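You operate a simulated robot arm through the tools that you are given. There is no shell and no other tool. Be economical: measure what you need, move in short steps, check, and stop when the job is done.

Carry out the task below with a simulated robot arm. There is one attempt and no reset: what you move stays moved.

JOB
Take the binder clip and leave it on the trial run card. Then open the lower right drawer, fetch the brass weight from the weight mat and set it in the inside of the lower right drawer, then shut the drawer. Then fetch the screw weight from the wooden table and set it on top of the black collar. The order counts.

Only the result counts: the job must be done as asked and must still hold three seconds after the hand-in. Knocking over, shifting, dropping, spilling or breaking anything else fails it.

ROBOT AND FRAMES
A 7-joint arm with a fingered hand on a trunk, on a base that drives. Base frame: it is fixed to the floor where the robot stands at the start and does not move with it; the origin is under the middle of the robot, x ahead of it, y to its left, z up. Units: mm, rad, N and s.
With the tool pointing down near the work surface it reaches from about 400 to 740 mm from the robot's upright axis, wherever it stands. Its first joint turns from -2.897 to 2.897 rad. Places, roughly: black collar [4750, 4500, 750]; brass weight [1750, -500, 750]; inside of the lower right drawer [4500, 1000, 400]; lower right drawer [4400, 1000, 500]; screw weight [4750, 4000, 750]; trial run card [4750, 0, 1000]. Payload 3.4 kg.
The TCP is the grasp point between the finger pads, 25 mm short of the fingertips. In the tool frame z runs along the fingers and y along their closing line. Largest opening 88 mm; the body of the gripper starts 29 mm behind the TCP. The gripper is a hand of 3 fingers: y runs from the thumb to the fingers, the wrist lies at [-13, -106, -174] in the tool frame, and closing takes about 1.5 s.
Orientation is that of the tool frame in the base frame, as a unit quaternion [w, x, y, z]. With the fingers straight down and the wrist toward the robot, the tool's x, y and z point along [0, 1, 0], [1, 0, 0] and [0, 0, -1] of the base frame.

CONTROLS
- The arm moves only by the tool drive_tool. Its argument "deltas" is text: rows parted by semicolons, each of 7 numbers parted by spaces: the shift along the base's x, y, z in mm, then the turn, a rotation vector about the base's x, y, z in rad, then the opening, from 0 (shut) to 1 (fully open). In form: dx dy dz rx ry rz jaw; .... A call has 1 to 12 rows; each row shifts and turns the commanded pose from where the row before left it. Each row takes 0.2 s and may step no farther than 50 mm and 0.15 rad from the row before; otherwise, or with a gripper value out of range, the whole call is refused. A pose out of reach is approached as far as the arm can. The call stops where the force on the tool passes 40 N (or 10 N more than at its start, if that is more) or the arm is blocked; 0.2 s more then pass. Each finger travels about 72 mm/s and halts on what it meets, pressing with about 29 N; the grip force reading is that of the motor and also rises with nothing between the fingers. The clock runs only during rows and for 0.2 s after the last one: add rows that do not move to give the fingers time. The reply holds the time, the measured pose of the TCP, the force on the tool along the base axes, the opening and the grip force, in the units named above and with some noise, with the torque about the TCP (base axes, N m) and any sound that the robot's microphone picked up.
- Cameras (640 x 400 px; columns grow to the right, rows downward): "scene" is now at [21.8, 114.6, 1481.7]; the picture's right is [-0.47, -0.88, 0.00], its down [-0.41, 0.22, -0.89] and it looks along [0.78, -0.42, -0.46] (base axes); focal length 256 px, centre (320, 200). "wrist" rides on the gripper at [58, -85, -99] in the tool frame; the picture's right is [-0.67, 0.35, -0.66], its down [-0.69, -0.63, 0.37] and it looks along [-0.29, 0.69, 0.66] (tool axes); focal length 261 px, centre (320, 200). There is no depth. A picture from a camera that has moved, and an enlarged one, comes with that camera's place and axes in the base frame and with its lens.
- capture(camera): a new picture of that camera. It takes no simulated time.
- raise_lower(by): slides the trunk up (or, below 0, down) by that many mm; the arm and the scene camera ride with it, the base frame stays. It gives what a move gives, with no picture.
- roll_base(legs): drives the robot by 1 to 6 legs, each [ahead, left, turn to the left] in mm, mm and rad, along the robot's own axes; the way and the turn of a leg run together, so that a leg with both is an arc; at most 1500 mm and 3.142 rad a leg. The arm and the cameras ride along, it lands a little off, and it stops where it bumps. It gives what a move gives.
- preshape(shape): the hand has 3 fingers and takes this shape, open, in about a second: jaw (thumb against the fingers, like two jaws); tri (thumb and two fingers); tip (a fingertip pinch); poke (one finger out to press); point (the index stretched); flat (the hand flat); cup (the hand cupped); fist (a fist). The gripper value then closes the fingers along that shape, each until it touches; the sizes above hold for jaw. It gives what a move gives, with no picture.
- aim_head(pan, tilt): turns the head with the scene camera to pan (to the left, within 2.705 rad either way) and tilt (down, from -0.506 to 1.204), counted from straight ahead of the robot. It gives what a move gives.
- close_up(camera, box): a new picture of the part [left, top, right, bottom] of that camera's present view, enlarged. It takes no simulated time.
- close_job(): hands the job in; it is judged then, once.

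Work in short steps. Places have to be worked out from the pictures, the camera data and where the tool is seen: move nearer, look again, correct. Check each grasp and each placing, and mend what went wrong. You have 165 turns and 112 pictures in all, those below and enlarged ones among them. Open the gripper and draw the arm clear of the work before you hand the job in, unless the task says otherwise; then end with one line.

The tools are called after "Call:" as name(argument=value, ...) on one line, values as JSON. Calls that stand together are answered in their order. drive_tool: Moves the arm, as the interface text tells. Its arguments: {"type":"object","properties":{"deltas":{"type":"string"}},"required":["deltas"]} The other tools are called the same way: raise_lower (by) slides the trunk up or down; preshape (shape) gives the hand a shape; roll_base (legs) drives the base; aim_head (pan, tilt) turns the head that bears the scene camera; capture (camera) takes a picture; close_up (camera, box) takes an enlarged picture of a part of a camera's view; close_job () hands the job in.

At the start:

```text
time_s: 0.0
eef_pos: [305.6, -117.2, 1213.3]
ee_rot: [0.0, 0.707, 0.707, 0.001]
wrist_force: [0.0, -0.1, -0.7]
wrist_torque: [0.0, -0.02, -0.02]
opening: 87.5
gripper_force: 0.1
shape: jaw
trunk travel left (down, up): [-475.0, 115.0]
robot x, y, heading: [2.6, -0.4, 0.005]
head pan, tilt: [-0.49, 0.482]
```

scene: 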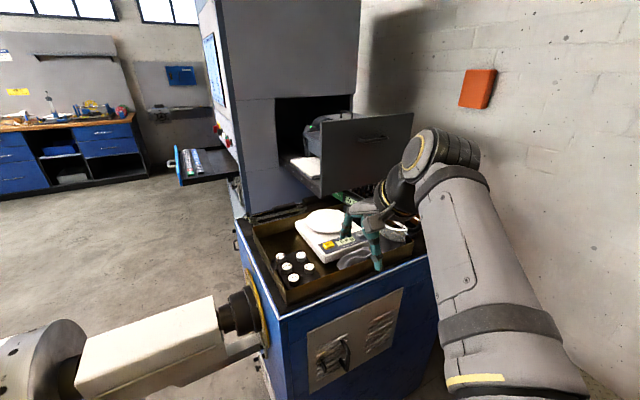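
wrist: 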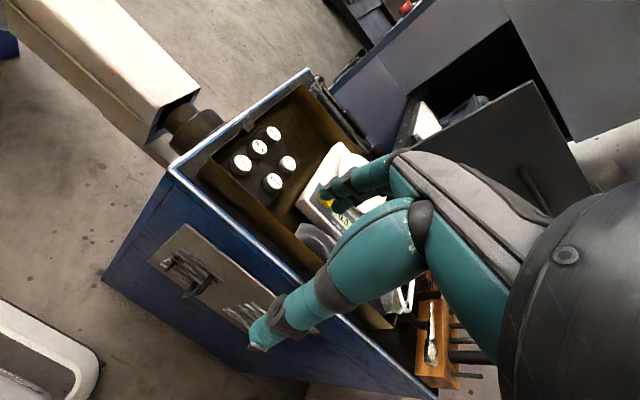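

The first pictures show a workstation ahead with a tray of weights and a scale; I look around to find the binder clip, drawers, and card.

Call:
aim_head(pan=0.0, tilt=0.3)

Call:
capture(camera="scene")

Call:
aim_head(pan=0.7, tilt=0.3)

Call:
capture(camera="scene")

Call:
aim_head(pan=-0.5, tilt=0.7)

Call:
close_up(camera="scene", box=[200, 0, 480, 175])

```text
time_s: 0.9
eef_pos: [305.2, -116.4, 1213.0]
ee_rot: [0.0, 0.707, 0.707, 0.0]
wrist_force: [0.6, -0.6, 0.3]
wrist_torque: [-0.01, -0.03, 0.01]
opening: 87.6
gripper_force: 0.1
shape: jaw
trunk travel left (down, up): [-475.0, 115.0]
robot x, y, heading: [1.6, -1.9, -0.004]
head pan, tilt: [0.0, 0.3]
```

```text
109 pictures are left
camera scene: at [34.6, 157.5, 1498.4], right [0.0, -1.0, 0.0], down [-0.3, 0.0, -0.96], along [0.96, 0.0, -0.3], focal length 256 px, centre (320, 200)
```

scene: 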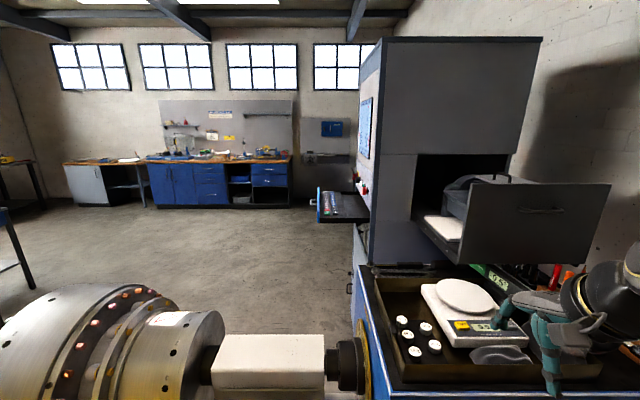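

```text
time_s: 2.0
eef_pos: [304.8, -117.4, 1212.8]
ee_rot: [0.0, 0.706, 0.708, 0.0]
wrist_force: [0.1, -0.5, -0.4]
wrist_torque: [0.0, 0.0, -0.01]
opening: 87.8
gripper_force: 0.0
shape: jaw
trunk travel left (down, up): [-475.0, 115.0]
robot x, y, heading: [-0.4, -0.2, 0.001]
head pan, tilt: [0.7, 0.3]
```

```text
108 pictures are left
camera scene: at [12.7, 217.7, 1498.4], right [0.64, -0.77, 0.0], down [-0.23, -0.19, -0.96], along [0.73, 0.61, -0.3], focal length 256 px, centre (320, 200)
```

scene: 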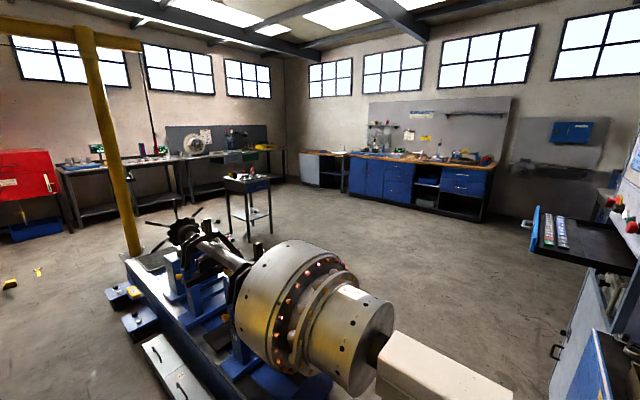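

```text
time_s: 3.4
eef_pos: [304.5, -116.5, 1213.1]
ee_rot: [0.0, 0.707, 0.707, 0.0]
wrist_force: [1.1, -0.4, 0.1]
wrist_torque: [0.0, -0.01, 0.0]
opening: 87.6
gripper_force: 0.0
shape: jaw
trunk travel left (down, up): [-475.0, 115.0]
robot x, y, heading: [-0.1, 0.5, 0.002]
head pan, tilt: [-0.499, 0.7]
```

```text
2.29 times, centred on (340, 88) of scene
camera zoom: at [15.8, 117.0, 1462.3], right [-0.48, -0.88, 0.0], down [-0.57, 0.31, -0.77], along [0.67, -0.37, -0.64], focal length 586 px, centre (274, 457)
```

zoom: 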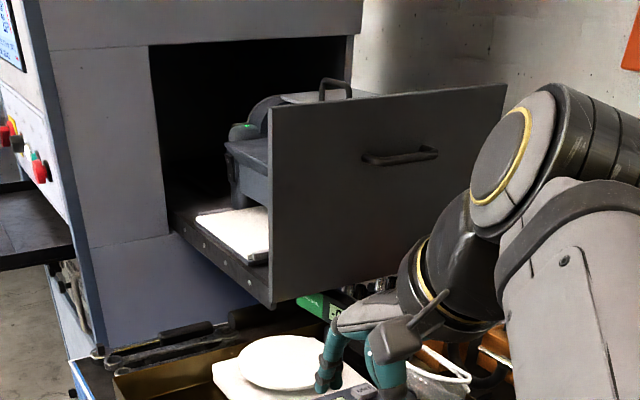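

I need to see the floor around me and the ways past the lathe, so I look right, left and back.

Call:
aim_head(pan=-1.3, tilt=0.6)

Call:
capture(camera="scene")

Call:
aim_head(pan=1.4, tilt=0.5)

Call:
capture(camera="scene")

Call:
aim_head(pan=0.2, tilt=0.9)

Call:
capture(camera="scene")

```text
time_s: 4.5
eef_pos: [304.3, -116.2, 1212.4]
ee_rot: [0.0, 0.707, 0.707, 0.0]
wrist_force: [0.5, 1.2, 0.5]
wrist_torque: [-0.03, -0.01, -0.04]
opening: 87.5
gripper_force: 0.1
shape: jaw
trunk travel left (down, up): [-475.0, 115.0]
robot x, y, heading: [-4.4, 1.6, -0.002]
head pan, tilt: [-1.3, 0.6]
```

```text
106 pictures are left
camera scene: at [-35.1, 72.5, 1470.9], right [-0.96, -0.27, 0.0], down [-0.15, 0.54, -0.83], along [0.22, -0.79, -0.56], focal length 256 px, centre (320, 200)
```

scene: 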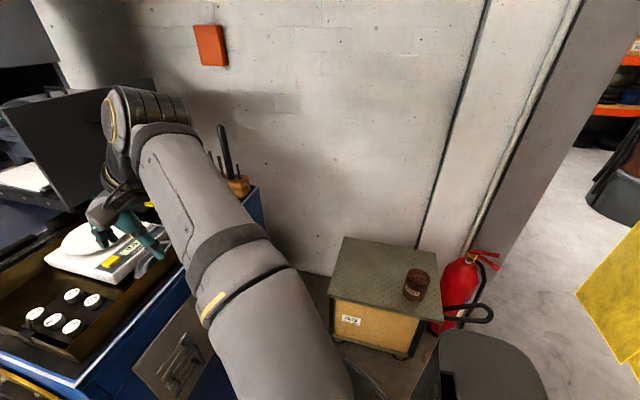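

```text
time_s: 6.9
eef_pos: [304.6, -116.5, 1213.0]
ee_rot: [0.001, 0.707, 0.707, 0.0]
wrist_force: [-0.3, 0.1, -0.2]
wrist_torque: [-0.02, -0.02, 0.04]
opening: 87.7
gripper_force: 0.1
shape: jaw
trunk travel left (down, up): [-475.0, 115.0]
robot x, y, heading: [-2.0, -4.3, 0.0]
head pan, tilt: [1.4, 0.499]
```

```text
105 pictures are left
camera scene: at [-43.3, 247.3, 1480.0], right [0.99, -0.17, 0.0], down [-0.08, -0.47, -0.88], along [0.15, 0.87, -0.48], focal length 256 px, centre (320, 200)
```

scene: 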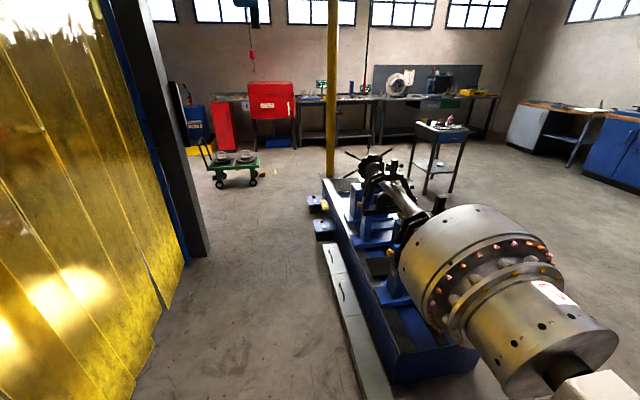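

```text
time_s: 8.3
eef_pos: [304.4, -116.6, 1213.1]
ee_rot: [0.0, 0.707, 0.708, 0.001]
wrist_force: [0.3, 0.2, -0.9]
wrist_torque: [0.01, -0.01, -0.02]
opening: 87.6
gripper_force: 0.1
shape: jaw
trunk travel left (down, up): [-475.0, 115.0]
robot x, y, heading: [0.2, 0.4, 0.005]
head pan, tilt: [0.201, 0.901]
```

```text
104 pictures are left
camera scene: at [15.2, 172.7, 1446.2], right [0.2, -0.98, 0.0], down [-0.77, -0.16, -0.62], along [0.61, 0.12, -0.78], focal length 256 px, centre (320, 200)
```

scene: 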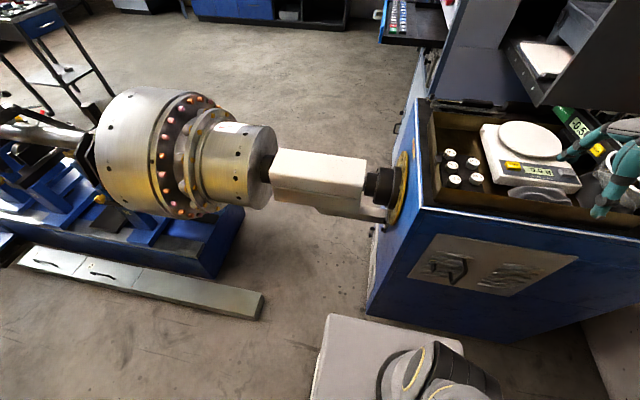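

The lathe and cart are joined by a shaft, so I must go round the lathe's far end (yellow post near x≈700, y≈3750). I back off and strafe left down the corridor, then look again.

Call:
roll_base(legs=[[-200, 100, 0], [-50, 1300, 0], [0, 1100, 0]])

Call:
aim_head(pan=1.4, tilt=0.6)

Call:
capture(camera="scene")

```text
time_s: 21.6
eef_pos: [39.9, 2424.8, 1212.0]
ee_rot: [0.0, 0.706, 0.708, 0.0]
wrist_force: [0.6, 0.3, 0.3]
wrist_torque: [0.02, 0.01, 0.0]
opening: 87.7
gripper_force: 0.1
shape: jaw
trunk travel left (down, up): [-475.0, 115.0]
robot x, y, heading: [-266.8, 2539.5, 0.002]
head pan, tilt: [0.201, 0.901]
```

```text
time_s: 23.0
eef_pos: [39.5, 2424.8, 1213.4]
ee_rot: [-0.001, 0.706, 0.708, 0.0]
wrist_force: [0.2, 0.1, -0.4]
wrist_torque: [-0.01, 0.01, -0.01]
opening: 87.7
gripper_force: 0.1
shape: jaw
trunk travel left (down, up): [-475.0, 115.0]
robot x, y, heading: [-268.9, 2536.7, 0.004]
head pan, tilt: [1.4, 0.6]
```

```text
103 pictures are left
camera scene: at [-310.4, 2783.9, 1470.9], right [0.99, -0.17, 0.0], down [-0.09, -0.56, -0.82], along [0.14, 0.81, -0.57], focal length 256 px, centre (320, 200)
```

scene: 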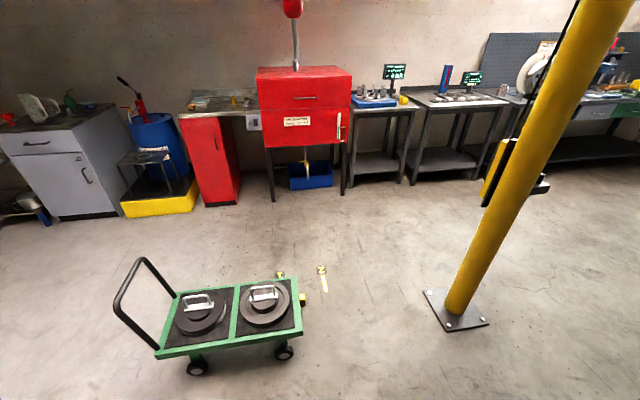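

The gap between cart (x≈-290) and post plate (x≈580) centres on x≈145; I thread it, round the post and head towards the benches at y≈4200.

Call:
roll_base(legs=[[120, 380, 0], [290, 330, 0], [0, 1000, 0], [1350, 0, 0], [1000, -150, 0]])

Call:
aim_head(pan=0.0, tilt=0.4)

Call:
capture(camera="scene")

Call:
aim_head(pan=-0.9, tilt=0.4)

Call:
capture(camera="scene")

```text
time_s: 43.7
eef_pos: [2818.2, 4015.4, 1212.0]
ee_rot: [0.0, 0.697, 0.717, 0.0]
wrist_force: [-0.3, -0.3, -1.1]
wrist_torque: [-0.01, -0.02, -0.03]
opening: 87.9
gripper_force: 0.0
shape: jaw
trunk travel left (down, up): [-475.0, 115.0]
robot x, y, heading: [2511.8, 4127.5, 0.025]
head pan, tilt: [1.4, 0.6]
```

```text
time_s: 45.2
eef_pos: [2817.5, 4014.8, 1213.3]
ee_rot: [0.0, 0.696, 0.718, 0.0]
wrist_force: [-0.6, 0.3, 0.3]
wrist_torque: [-0.01, 0.03, -0.01]
opening: 87.8
gripper_force: 0.1
shape: jaw
trunk travel left (down, up): [-475.0, 115.0]
robot x, y, heading: [2507.0, 4125.9, 0.029]
head pan, tilt: [0.0, 0.4]
```

```text
102 pictures are left
camera scene: at [2539.7, 4282.7, 1489.1], right [0.03, -1.0, 0.0], down [-0.39, -0.01, -0.92], along [0.92, 0.03, -0.39], focal length 256 px, centre (320, 200)
```

scene: 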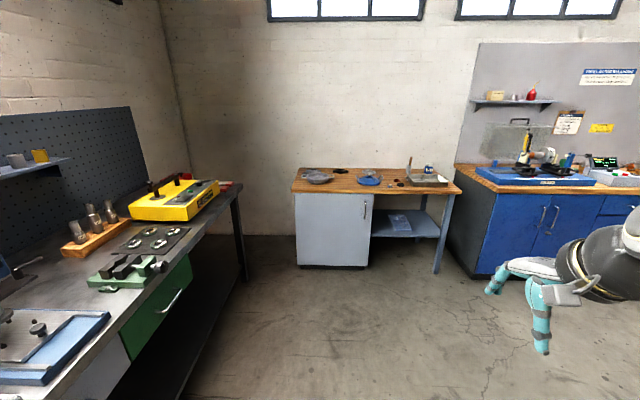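

```text
time_s: 46.4
eef_pos: [2818.4, 4014.3, 1212.4]
ee_rot: [-0.001, 0.697, 0.717, 0.0]
wrist_force: [1.1, -0.1, 0.2]
wrist_torque: [0.0, 0.02, -0.02]
opening: 87.6
gripper_force: 0.1
shape: jaw
trunk travel left (down, up): [-475.0, 115.0]
robot x, y, heading: [2509.6, 4127.8, 0.026]
head pan, tilt: [-0.901, 0.4]
```

```text
101 pictures are left
camera scene: at [2506.7, 4209.2, 1489.2], right [-0.77, -0.64, 0.0], down [-0.25, 0.3, -0.92], along [0.59, -0.71, -0.39], focal length 256 px, centre (320, 200)
```

scene: 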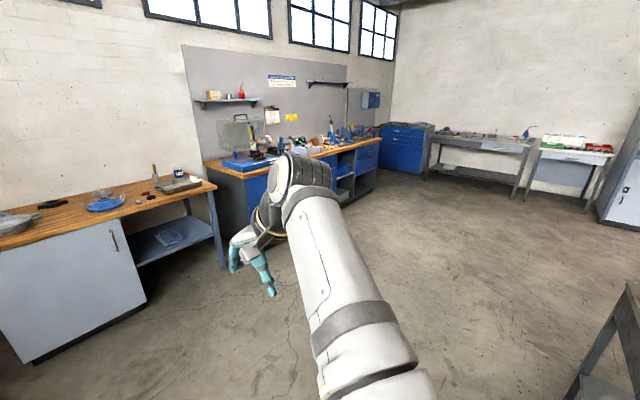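

The wooden table is ahead and the blue bench to its right with a blue cabinet beyond it. I zoom in on both to find the binder clip and card.

Call:
close_up(camera="scene", box=[360, 80, 500, 168])

Call:
close_up(camera="scene", box=[190, 60, 390, 185])

Call:
close_up(camera="scene", box=[0, 140, 220, 278])

```text
4.55 times, centred on (430, 124) of scene
camera zoom: at [2506.7, 4209.2, 1489.2], right [-0.77, -0.64, 0.0], down [-0.25, 0.3, -0.92], along [0.59, -0.71, -0.39], focal length 1166 px, centre (-180, 546)
```

zoom: 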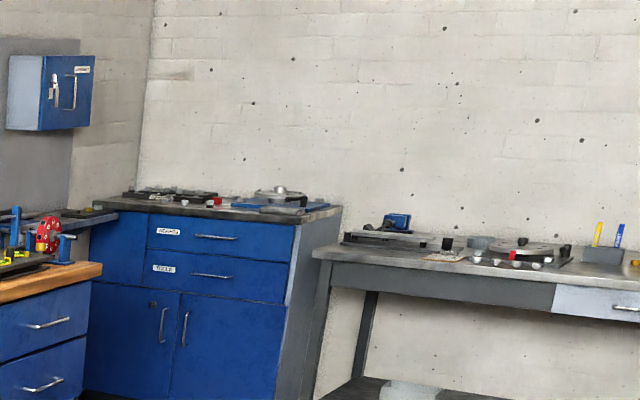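

```text
3.20 times, centred on (290, 122) of scene
camera zoom: at [2506.7, 4209.2, 1489.2], right [-0.77, -0.64, 0.0], down [-0.25, 0.3, -0.92], along [0.59, -0.71, -0.39], focal length 821 px, centre (416, 448)
```

zoom: 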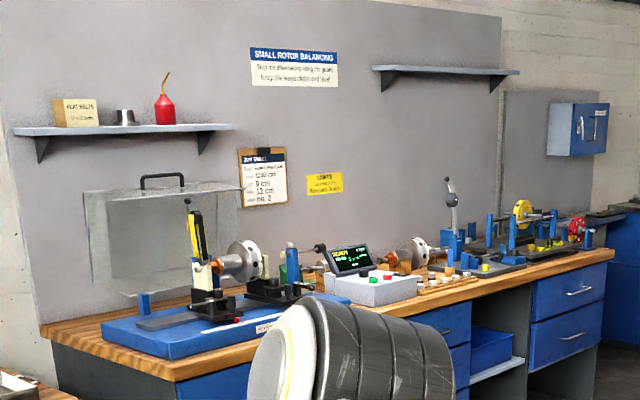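

```text
2.90 times, centred on (110, 209) of scene
camera zoom: at [2506.7, 4209.2, 1489.2], right [-0.77, -0.64, 0.0], down [-0.25, 0.3, -0.92], along [0.59, -0.71, -0.39], focal length 744 px, centre (929, 174)
```

zoom: 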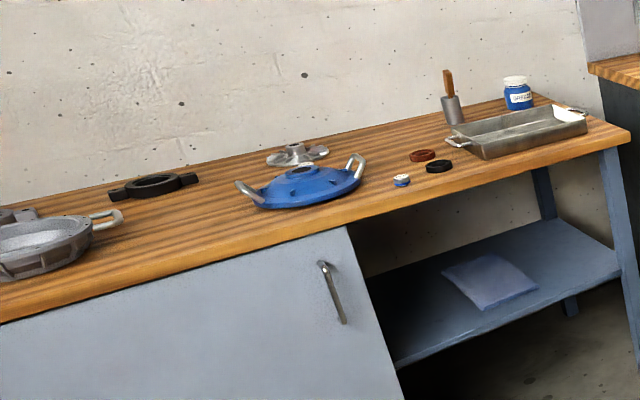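

Screw weight and collar are on the wooden table; the card is likely on the grey shelf/cabinet at y≈0. I drive towards there, staying clear of benches.

Call:
roll_base(legs=[[400, -1300, 0], [400, -1300, 0], [300, -1060, -0.026]])

Call:
aim_head(pan=-0.5, tilt=0.5)

Call:
capture(camera="scene")

Call:
aim_head(pan=0.5, tilt=0.5)

Call:
capture(camera="scene")

```text
time_s: 64.6
eef_pos: [3992.5, 414.4, 1213.2]
ee_rot: [0.0, 0.725, 0.689, 0.0]
wrist_force: [0.1, -0.2, 0.0]
wrist_torque: [0.02, 0.02, 0.01]
opening: 87.5
gripper_force: 0.1
shape: jaw
trunk travel left (down, up): [-475.0, 115.0]
robot x, y, heading: [3695.3, 542.7, -0.05]
head pan, tilt: [-0.901, 0.4]
```

```text
time_s: 65.5
eef_pos: [3992.1, 414.4, 1213.3]
ee_rot: [0.0, 0.725, 0.689, -0.001]
wrist_force: [-0.6, -0.5, -0.8]
wrist_torque: [-0.01, 0.03, -0.01]
opening: 87.9
gripper_force: 0.1
shape: jaw
trunk travel left (down, up): [-475.0, 115.0]
robot x, y, heading: [3691.6, 549.1, -0.05]
head pan, tilt: [-0.499, 0.499]
```

```text
97 pictures are left
camera scene: at [3720.7, 659.6, 1480.0], right [-0.52, -0.85, 0.0], down [-0.41, 0.25, -0.88], along [0.75, -0.46, -0.48], focal length 256 px, centre (320, 200)
```

scene: 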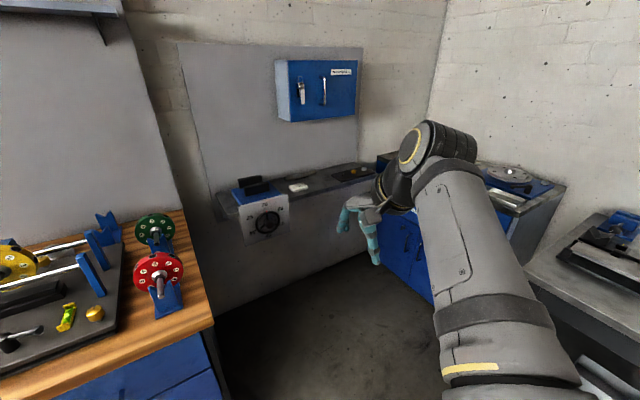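

```text
time_s: 66.8
eef_pos: [3992.5, 414.9, 1212.2]
ee_rot: [0.0, 0.725, 0.689, 0.0]
wrist_force: [-0.2, -0.3, 0.3]
wrist_torque: [0.04, 0.01, -0.02]
opening: 87.9
gripper_force: 0.1
shape: jaw
trunk travel left (down, up): [-475.0, 115.0]
robot x, y, heading: [3695.4, 550.1, -0.049]
head pan, tilt: [0.499, 0.499]
```

```text
96 pictures are left
camera scene: at [3725.1, 746.6, 1480.0], right [0.43, -0.9, 0.0], down [-0.43, -0.21, -0.88], along [0.79, 0.38, -0.48], focal length 256 px, centre (320, 200)
```

scene: 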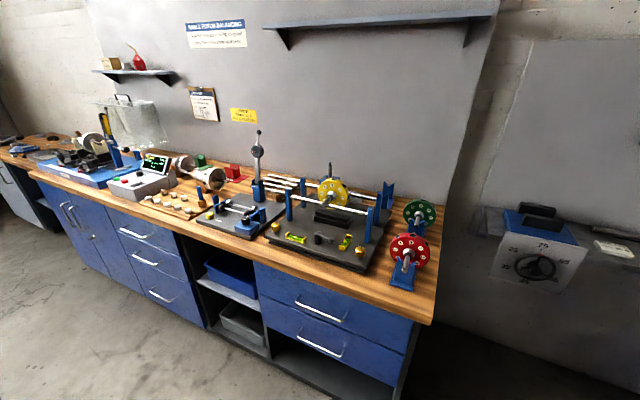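

The grey wall shelf holds a white card-like object and dark items to the right. I zoom in there.

Call:
aim_head(pan=-0.45, tilt=0.45)

Call:
close_up(camera="scene", box=[180, 130, 420, 280])

Call:
close_up(camera="scene", box=[440, 130, 640, 255])

```text
time_s: 68.0
eef_pos: [3992.3, 414.9, 1212.5]
ee_rot: [0.0, 0.725, 0.688, 0.0]
wrist_force: [0.0, -0.4, 0.4]
wrist_torque: [0.01, -0.01, 0.0]
opening: 87.7
gripper_force: 0.1
shape: jaw
trunk travel left (down, up): [-475.0, 115.0]
robot x, y, heading: [3693.5, 545.8, -0.048]
head pan, tilt: [-0.45, 0.45]
```

```text
2.67 times, centred on (300, 205) of scene
camera zoom: at [3723.8, 663.1, 1484.5], right [-0.48, -0.88, 0.0], down [-0.38, 0.21, -0.9], along [0.79, -0.43, -0.44], focal length 684 px, centre (373, 187)
```

zoom: 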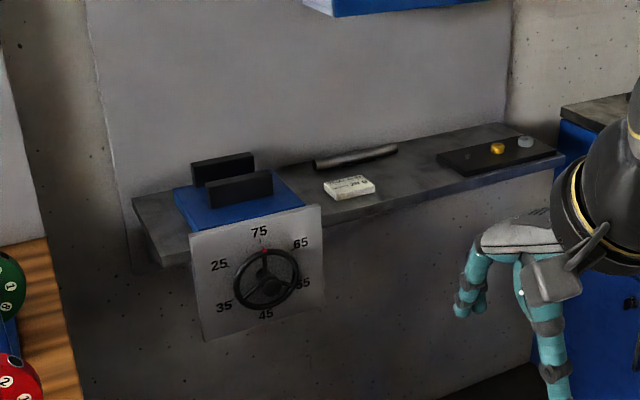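

```text
3.20 times, centred on (540, 192) of scene
camera zoom: at [3723.8, 663.1, 1484.5], right [-0.48, -0.88, 0.0], down [-0.38, 0.21, -0.9], along [0.79, -0.43, -0.44], focal length 821 px, centre (-384, 224)
```

zoom: 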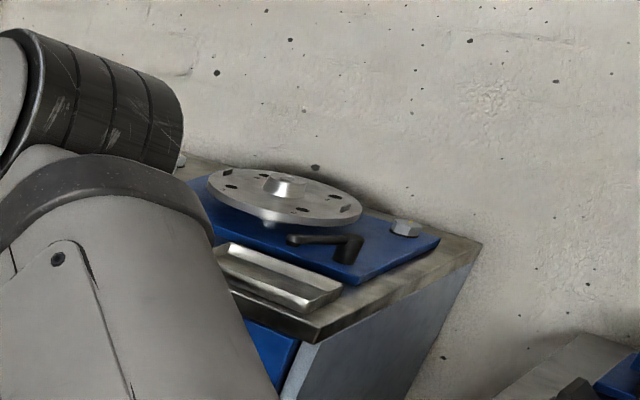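

The white block near y≈200 may be the card; the black mat at y≈-80 has small items. I move closer to look.

Call:
roll_base(legs=[[350, -471, 0.05]])

Call:
aim_head(pan=0.0, tilt=0.7)

Call:
capture(camera="scene")

Call:
capture(camera="wrist")

```text
time_s: 71.3
eef_pos: [4332.0, -36.6, 1212.7]
ee_rot: [0.0, 0.707, 0.707, 0.0]
wrist_force: [0.6, -0.1, -0.3]
wrist_torque: [0.03, 0.0, 0.0]
opening: 87.6
gripper_force: 0.0
shape: jaw
trunk travel left (down, up): [-475.0, 115.0]
robot x, y, heading: [4027.2, 78.5, 0.002]
head pan, tilt: [-0.45, 0.45]
```

```text
time_s: 72.2
eef_pos: [4332.4, -36.4, 1212.2]
ee_rot: [0.0, 0.707, 0.708, -0.001]
wrist_force: [0.1, 0.1, 0.1]
wrist_torque: [-0.01, -0.05, 0.01]
opening: 87.4
gripper_force: 0.1
shape: jaw
trunk travel left (down, up): [-475.0, 115.0]
robot x, y, heading: [4026.8, 76.7, -0.001]
head pan, tilt: [0.0, 0.7]
```

```text
93 pictures are left
camera scene: at [4054.0, 237.3, 1462.3], right [0.0, -1.0, 0.0], down [-0.64, 0.0, -0.77], along [0.77, 0.0, -0.64], focal length 256 px, centre (320, 200)
```

scene: 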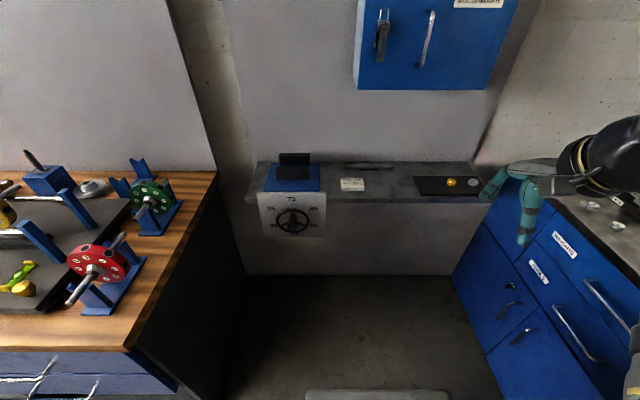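

```text
92 pictures are left
camera wrist: at [4247.5, 21.8, 1311.0], right [0.35, -0.67, 0.66], down [-0.63, -0.69, -0.37], along [0.69, -0.28, -0.66], focal length 261 px, centre (320, 200)
```

wrist: 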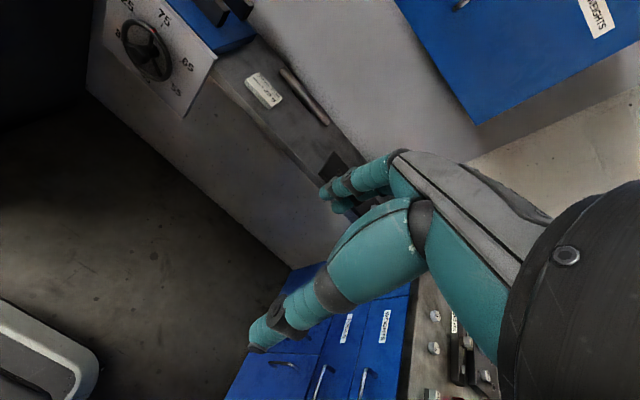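

I zoom on the shelf and the right-hand cabinet top.

Call:
close_up(camera="scene", box=[250, 145, 490, 295])

Call:
aim_head(pan=-0.9, tilt=0.6)

Call:
capture(camera="scene")

```text
2.67 times, centred on (370, 220) of scene
camera zoom: at [4054.0, 237.3, 1462.3], right [0.0, -1.0, 0.0], down [-0.64, 0.0, -0.77], along [0.77, 0.0, -0.64], focal length 684 px, centre (187, 147)
```

zoom: 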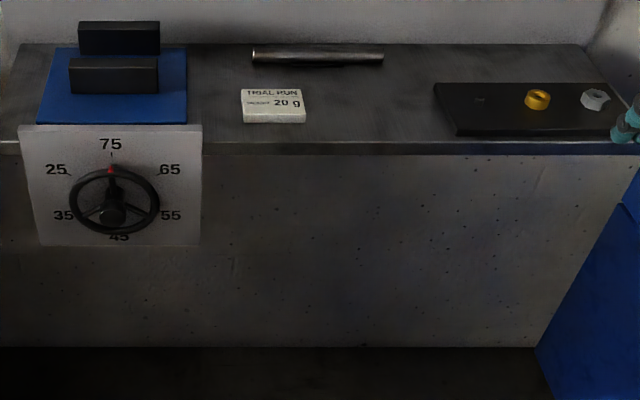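

```text
time_s: 73.4
eef_pos: [4332.5, -37.6, 1213.2]
ee_rot: [0.0, 0.706, 0.708, 0.0]
wrist_force: [0.1, 0.3, 0.5]
wrist_torque: [0.0, -0.02, -0.05]
opening: 87.5
gripper_force: 0.0
shape: jaw
trunk travel left (down, up): [-475.0, 115.0]
robot x, y, heading: [4028.6, 79.3, -0.0]
head pan, tilt: [-0.901, 0.6]
```

```text
90 pictures are left
camera scene: at [4024.0, 168.1, 1470.9], right [-0.78, -0.62, 0.0], down [-0.35, 0.44, -0.83], along [0.51, -0.65, -0.56], focal length 256 px, centre (320, 200)
```

scene: 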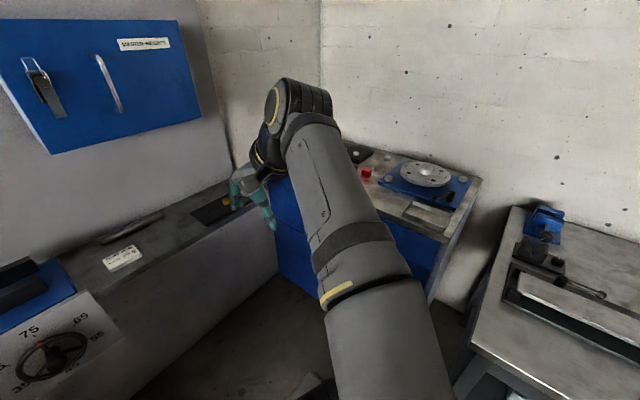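

The trial-run card is the white block on the shelf; on the black mat is a small dark object beside a yellow ring and a nut. Zoom further.

Call:
aim_head(pan=-0.3, tilt=0.6)

Call:
capture(camera="scene")

```text
time_s: 74.4
eef_pos: [4333.0, -36.8, 1212.1]
ee_rot: [0.0, 0.706, 0.708, 0.001]
wrist_force: [0.0, -0.2, -0.2]
wrist_torque: [0.0, 0.02, 0.0]
opening: 87.5
gripper_force: 0.0
shape: jaw
trunk travel left (down, up): [-475.0, 115.0]
robot x, y, heading: [4024.3, 78.8, 0.004]
head pan, tilt: [-0.3, 0.6]
```

```text
89 pictures are left
camera scene: at [4053.5, 211.2, 1470.9], right [-0.3, -0.96, 0.0], down [-0.54, 0.17, -0.83], along [0.79, -0.24, -0.56], focal length 256 px, centre (320, 200)
```

scene: 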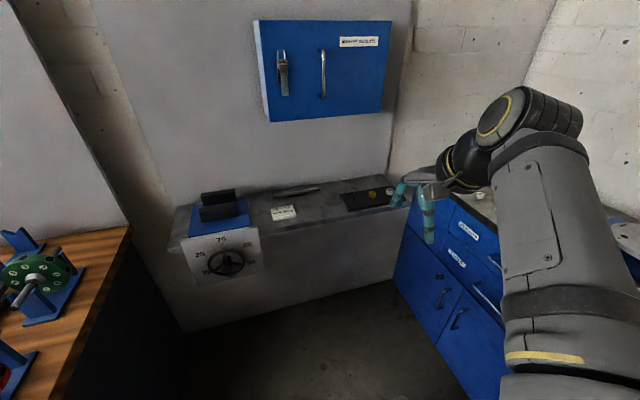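

Call:
close_up(camera="scene", box=[330, 175, 410, 225])

Call:
close_up(camera="scene", box=[250, 180, 330, 230])

```text
8.00 times, centred on (370, 200) of scene
camera zoom: at [4053.5, 211.2, 1470.9], right [-0.3, -0.96, 0.0], down [-0.54, 0.17, -0.83], along [0.79, -0.24, -0.56], focal length 2052 px, centre (-80, 200)
```

zoom: 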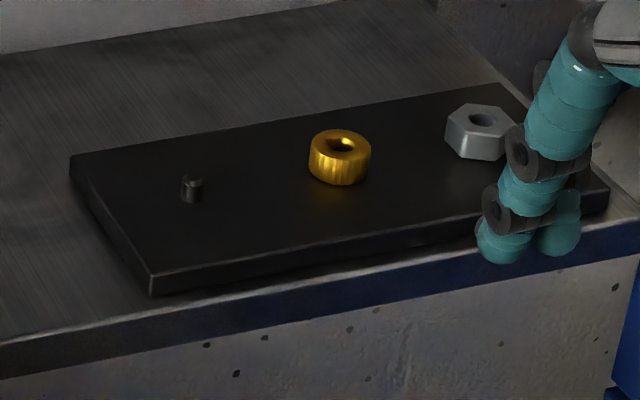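

```text
8.00 times, centred on (290, 205) of scene
camera zoom: at [4053.5, 211.2, 1470.9], right [-0.3, -0.96, 0.0], down [-0.54, 0.17, -0.83], along [0.79, -0.24, -0.56], focal length 2052 px, centre (560, 160)
```

zoom: 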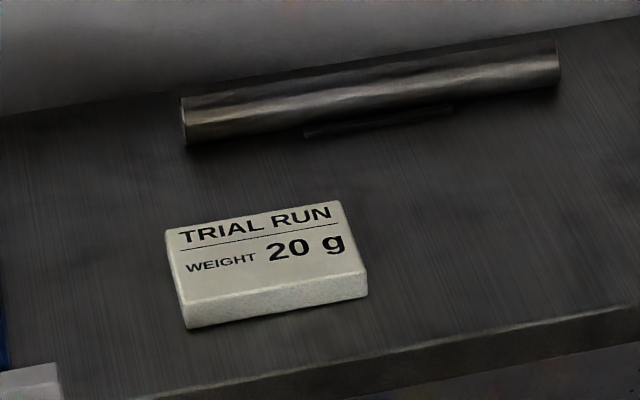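

No binder clip on this shelf; I search the cabinet top and side tables next.

Call:
aim_head(pan=-1.2, tilt=0.5)

Call:
capture(camera="scene")

Call:
close_up(camera="scene", box=[180, 120, 340, 220])

Call:
close_up(camera="scene", box=[320, 140, 640, 340])

```text
time_s: 75.6
eef_pos: [4332.3, -36.7, 1213.2]
ee_rot: [-0.001, 0.707, 0.707, 0.0]
wrist_force: [-0.8, 0.4, -0.1]
wrist_torque: [0.06, 0.01, 0.01]
opening: 87.7
gripper_force: 0.0
shape: jaw
trunk travel left (down, up): [-475.0, 115.0]
robot x, y, heading: [4033.0, 83.7, 0.001]
head pan, tilt: [-1.201, 0.499]
```

```text
86 pictures are left
camera scene: at [4002.1, 152.5, 1480.0], right [-0.93, -0.36, 0.0], down [-0.17, 0.45, -0.88], along [0.32, -0.82, -0.48], focal length 256 px, centre (320, 200)
```

scene: 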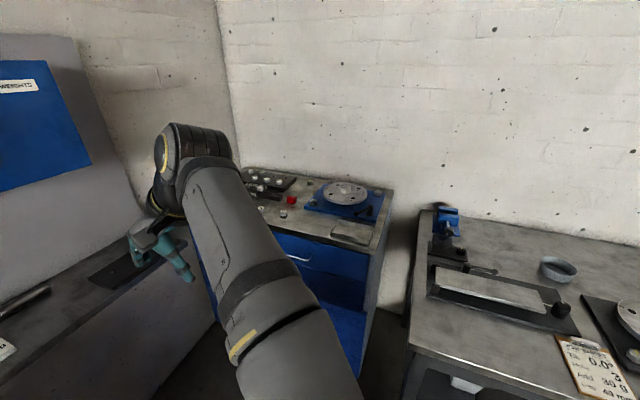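

```text
4.00 times, centred on (260, 170) of scene
camera zoom: at [4002.1, 152.5, 1480.0], right [-0.93, -0.36, 0.0], down [-0.17, 0.45, -0.88], along [0.32, -0.82, -0.48], focal length 1026 px, centre (560, 320)
```

zoom: 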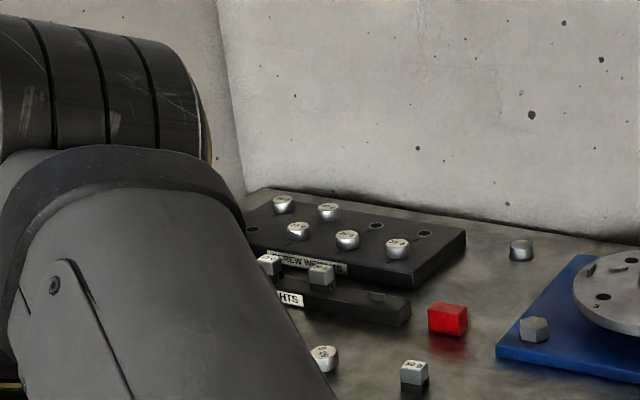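

```text
2.00 times, centred on (480, 240) of scene
camera zoom: at [4002.1, 152.5, 1480.0], right [-0.93, -0.36, 0.0], down [-0.17, 0.45, -0.88], along [0.32, -0.82, -0.48], focal length 513 px, centre (0, 120)
```

zoom: 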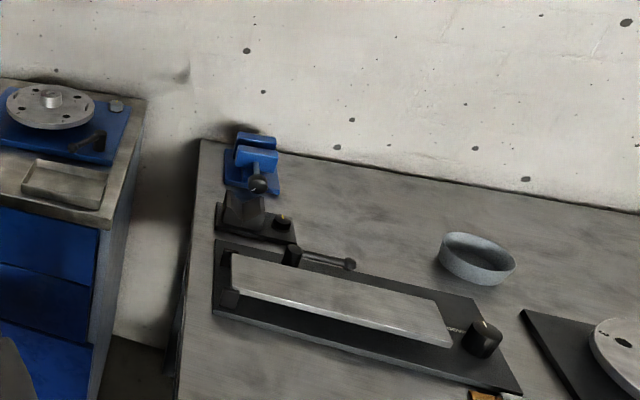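

Not visible on those; I pan further along the right-hand tables.

Call:
aim_head(pan=-1.9, tilt=0.4)

Call:
capture(camera="scene")

Call:
close_up(camera="scene", box=[0, 160, 320, 360])

Call:
close_up(camera="scene", box=[220, 140, 480, 300])

```text
time_s: 76.7
eef_pos: [4332.4, -36.4, 1213.0]
ee_rot: [0.0, 0.707, 0.708, 0.0]
wrist_force: [0.2, 0.5, 0.7]
wrist_torque: [0.0, 0.0, -0.01]
opening: 87.7
gripper_force: 0.1
shape: jaw
trunk travel left (down, up): [-475.0, 115.0]
robot x, y, heading: [4025.9, 78.3, 0.004]
head pan, tilt: [-1.901, 0.4]
```

```text
83 pictures are left
camera scene: at [3939.2, 149.6, 1489.1], right [-0.95, 0.32, 0.0], down [0.13, 0.37, -0.92], along [-0.3, -0.87, -0.39], focal length 256 px, centre (320, 200)
```

scene: 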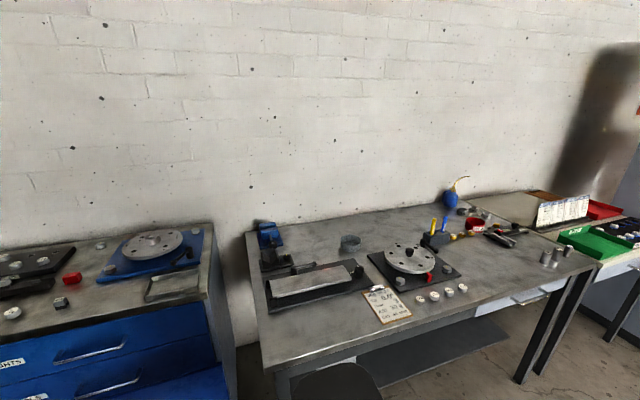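

```text
2.00 times, centred on (160, 260) of scene
camera zoom: at [3939.2, 149.6, 1489.1], right [-0.95, 0.32, 0.0], down [0.13, 0.37, -0.92], along [-0.3, -0.87, -0.39], focal length 513 px, centre (640, 80)
```

zoom: 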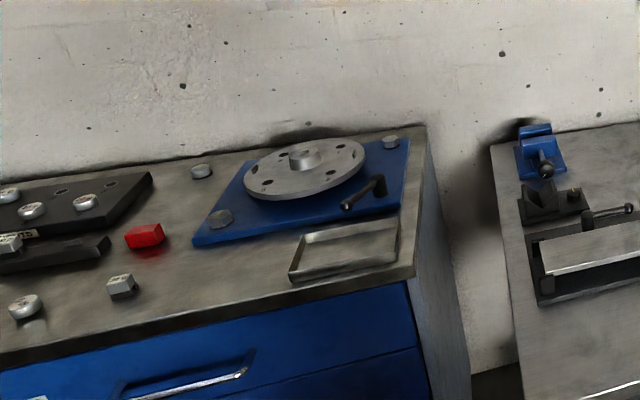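

```text
2.46 times, centred on (350, 220) of scene
camera zoom: at [3939.2, 149.6, 1489.1], right [-0.95, 0.32, 0.0], down [0.13, 0.37, -0.92], along [-0.3, -0.87, -0.39], focal length 631 px, centre (246, 151)
```

zoom: 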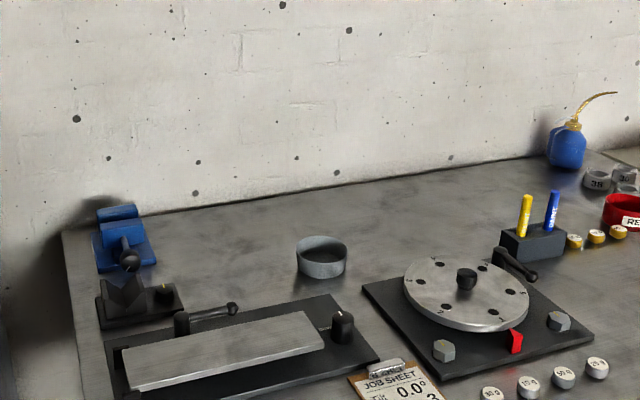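

Still no binder clip; I check the bench to my left and the far end of the right table.

Call:
close_up(camera="scene", box=[420, 170, 640, 308])

Call:
aim_head(pan=0.7, tilt=0.55)

Call:
capture(camera="scene")

Call:
close_up(camera="scene", box=[240, 140, 560, 340])

```text
2.90 times, centred on (530, 239) of scene
camera zoom: at [3939.2, 149.6, 1489.1], right [-0.95, 0.32, 0.0], down [0.13, 0.37, -0.92], along [-0.3, -0.87, -0.39], focal length 744 px, centre (-289, 87)
```

zoom: 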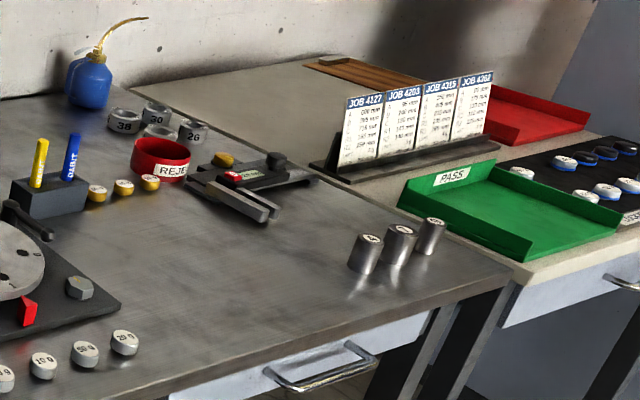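

```text
time_s: 79.0
eef_pos: [4333.4, -37.0, 1212.3]
ee_rot: [0.0, 0.706, 0.708, 0.0]
wrist_force: [-0.8, -0.3, 0.9]
wrist_torque: [-0.01, 0.0, -0.01]
opening: 87.5
gripper_force: 0.0
shape: jaw
trunk travel left (down, up): [-475.0, 115.0]
robot x, y, heading: [4025.1, 78.1, 0.002]
head pan, tilt: [0.7, 0.55]
```

```text
79 pictures are left
camera scene: at [4037.7, 295.2, 1475.4], right [0.64, -0.76, 0.0], down [-0.4, -0.34, -0.85], along [0.65, 0.55, -0.52], focal length 256 px, centre (320, 200)
```

scene: 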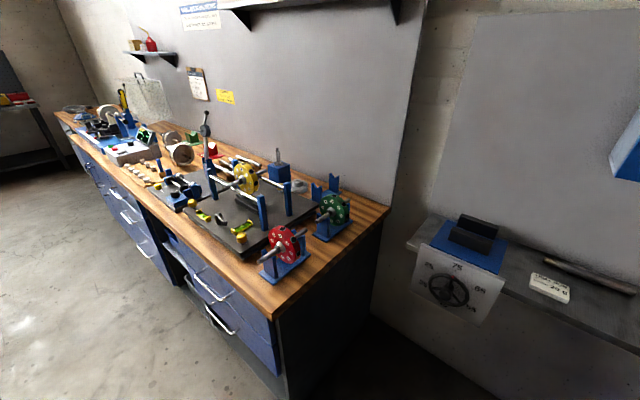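

```text
2.00 times, centred on (400, 240) of scene
camera zoom: at [4037.7, 295.2, 1475.4], right [0.64, -0.76, 0.0], down [-0.4, -0.34, -0.85], along [0.65, 0.55, -0.52], focal length 513 px, centre (160, 120)
```

zoom: 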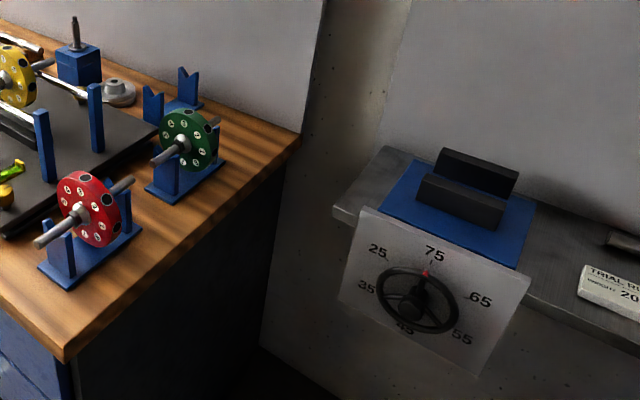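

Zooming on the bench middle from here.

Call:
close_up(camera="scene", box=[50, 90, 210, 190])

Call:
close_up(camera="scene", box=[130, 140, 290, 240])

```text
4.00 times, centred on (130, 140) of scene
camera zoom: at [4037.7, 295.2, 1475.4], right [0.64, -0.76, 0.0], down [-0.4, -0.34, -0.85], along [0.65, 0.55, -0.52], focal length 1026 px, centre (1080, 440)
```

zoom: 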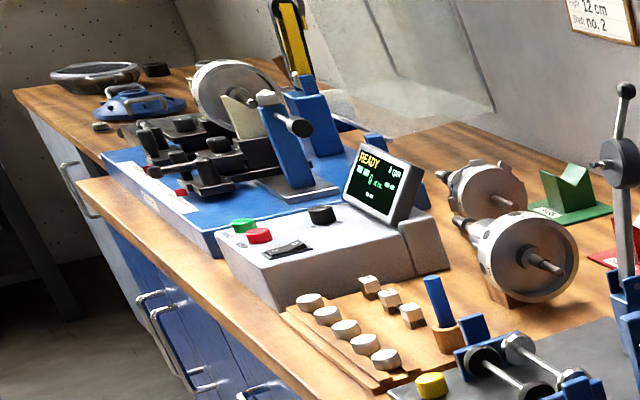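

```text
4.00 times, centred on (210, 190) of scene
camera zoom: at [4037.7, 295.2, 1475.4], right [0.64, -0.76, 0.0], down [-0.4, -0.34, -0.85], along [0.65, 0.55, -0.52], focal length 1026 px, centre (760, 240)
```

zoom: 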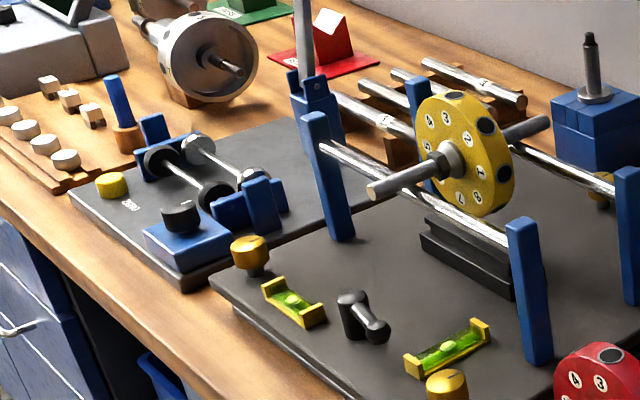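

A black object on the grey balancing console (READY display) could be the binder clip; I drive along the bench to look closely.

Call:
roll_base(legs=[[-350, 500, 0], [0, 1150, 0]])

Call:
aim_head(pan=0.0, tilt=0.6)

Call:
capture(camera="scene")

```text
time_s: 87.9
eef_pos: [3986.5, 1608.7, 1213.9]
ee_rot: [0.001, 0.708, 0.706, 0.0]
wrist_force: [-0.8, -1.3, 0.1]
wrist_torque: [-0.01, 0.02, -0.03]
opening: 87.5
gripper_force: 0.0
shape: jaw
trunk travel left (down, up): [-475.0, 115.0]
robot x, y, heading: [3682.4, 1727.6, -0.001]
head pan, tilt: [0.7, 0.55]
```

```text
time_s: 88.9
eef_pos: [3986.2, 1608.9, 1213.2]
ee_rot: [0.0, 0.708, 0.706, 0.001]
wrist_force: [0.3, -0.1, 0.7]
wrist_torque: [0.01, -0.03, 0.03]
opening: 87.4
gripper_force: 0.1
shape: jaw
trunk travel left (down, up): [-475.0, 115.0]
robot x, y, heading: [3682.7, 1726.6, -0.0]
head pan, tilt: [0.0, 0.6]
```

```text
75 pictures are left
camera scene: at [3712.1, 1884.3, 1470.9], right [0.0, -1.0, 0.0], down [-0.56, 0.0, -0.83], along [0.83, 0.0, -0.56], focal length 256 px, centre (320, 200)
```

scene: 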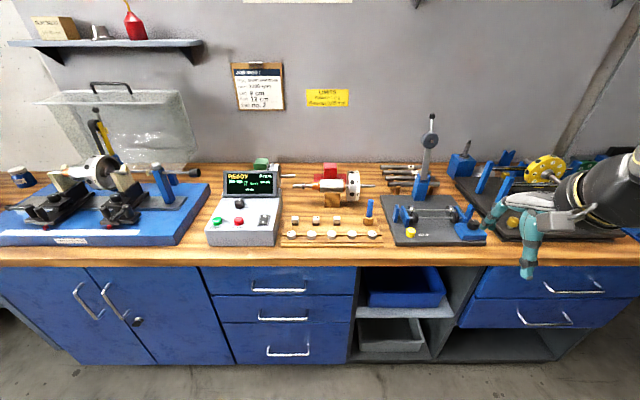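

Call:
close_up(camera="scene", box=[190, 150, 390, 275])

Call:
close_up(camera="scene", box=[370, 130, 570, 255])

Call:
close_up(camera="scene", box=[0, 0, 320, 200])

```text
3.20 times, centred on (290, 212) of scene
camera zoom: at [3712.1, 1884.3, 1470.9], right [0.0, -1.0, 0.0], down [-0.56, 0.0, -0.83], along [0.83, 0.0, -0.56], focal length 821 px, centre (416, 160)
```

zoom: 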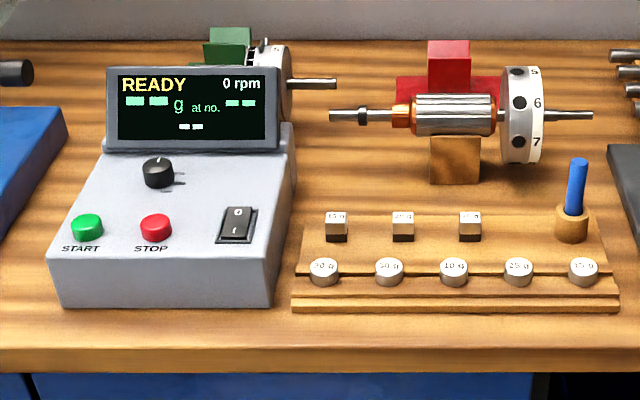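

```text
3.20 times, centred on (470, 192) of scene
camera zoom: at [3712.1, 1884.3, 1470.9], right [0.0, -1.0, 0.0], down [-0.56, 0.0, -0.83], along [0.83, 0.0, -0.56], focal length 821 px, centre (-160, 224)
```

zoom: 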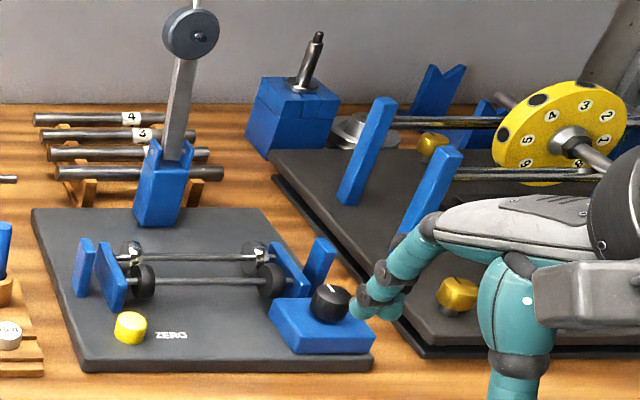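

```text
2.00 times, centred on (160, 100) of scene
camera zoom: at [3712.1, 1884.3, 1470.9], right [0.0, -1.0, 0.0], down [-0.56, 0.0, -0.83], along [0.83, 0.0, -0.56], focal length 513 px, centre (640, 400)
```

zoom: 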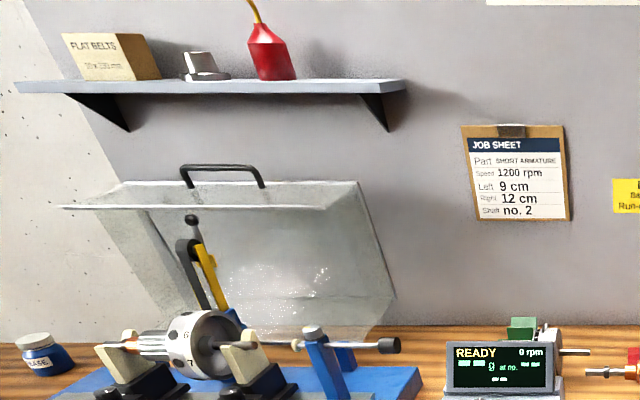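

Not here either. I check the small central table behind me and the yellow-box table.

Call:
aim_head(pan=2.6, tilt=0.3)

Call:
capture(camera="scene")

Call:
aim_head(pan=1.5, tilt=0.3)

Call:
capture(camera="scene")

Call:
aim_head(pan=-2.4, tilt=0.3)

Call:
capture(camera="scene")

```text
time_s: 91.3
eef_pos: [3986.5, 1608.7, 1213.3]
ee_rot: [0.0, 0.708, 0.706, 0.0]
wrist_force: [-0.2, -0.1, 0.4]
wrist_torque: [0.02, 0.01, 0.02]
opening: 87.7
gripper_force: 0.0
shape: jaw
trunk travel left (down, up): [-475.0, 115.0]
robot x, y, heading: [3684.6, 1723.4, -0.007]
head pan, tilt: [2.601, 0.3]
```

```text
71 pictures are left
camera scene: at [3543.8, 1932.9, 1498.4], right [0.52, 0.86, 0.0], down [0.25, -0.15, -0.96], along [-0.82, 0.49, -0.3], focal length 256 px, centre (320, 200)
```

scene: 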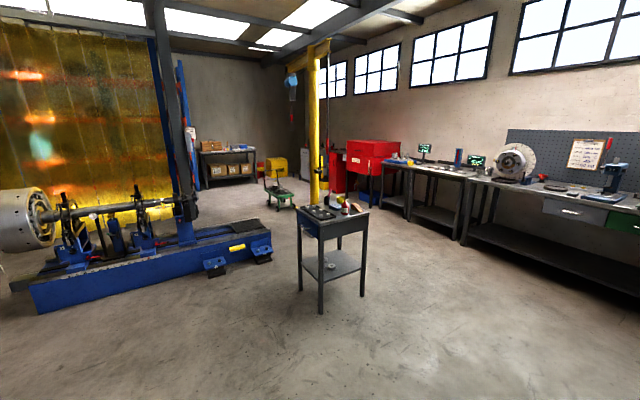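

```text
time_s: 92.6
eef_pos: [3987.1, 1609.2, 1211.8]
ee_rot: [0.0, 0.709, 0.706, 0.0]
wrist_force: [0.1, 0.8, -0.1]
wrist_torque: [0.0, 0.02, 0.01]
opening: 87.7
gripper_force: 0.1
shape: jaw
trunk travel left (down, up): [-475.0, 115.0]
robot x, y, heading: [3686.1, 1725.2, -0.003]
head pan, tilt: [1.499, 0.3]
```

```text
70 pictures are left
camera scene: at [3630.6, 1977.6, 1498.4], right [1.0, -0.07, 0.0], down [-0.02, -0.29, -0.96], along [0.07, 0.95, -0.3], focal length 256 px, centre (320, 200)
```

scene: 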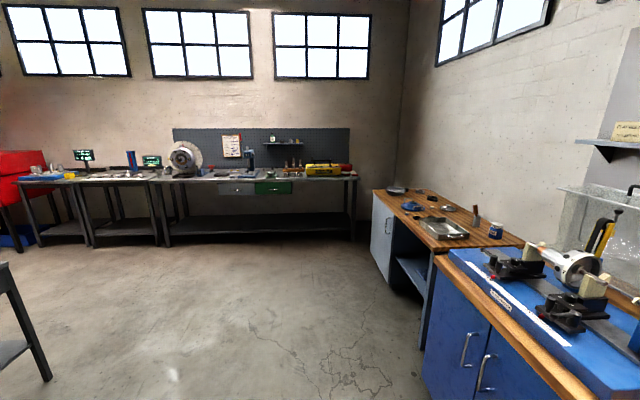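

```text
time_s: 95.8
eef_pos: [3986.5, 1609.0, 1212.8]
ee_rot: [-0.001, 0.708, 0.706, 0.001]
wrist_force: [0.4, 0.3, 0.1]
wrist_torque: [-0.04, 0.01, 0.0]
opening: 87.8
gripper_force: 0.0
shape: jaw
trunk travel left (down, up): [-475.0, 115.0]
robot x, y, heading: [3682.8, 1725.4, -0.003]
head pan, tilt: [-2.4, 0.3]
```

```text
69 pictures are left
camera scene: at [3554.7, 1821.6, 1498.4], right [-0.67, 0.74, 0.0], down [0.22, 0.2, -0.96], along [-0.71, -0.64, -0.3], focal length 256 px, centre (320, 200)
```

scene: 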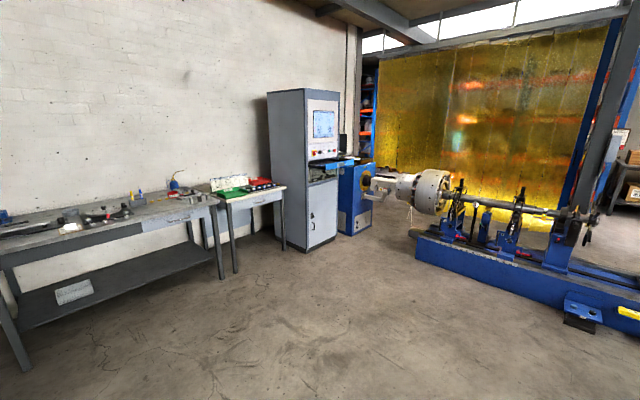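

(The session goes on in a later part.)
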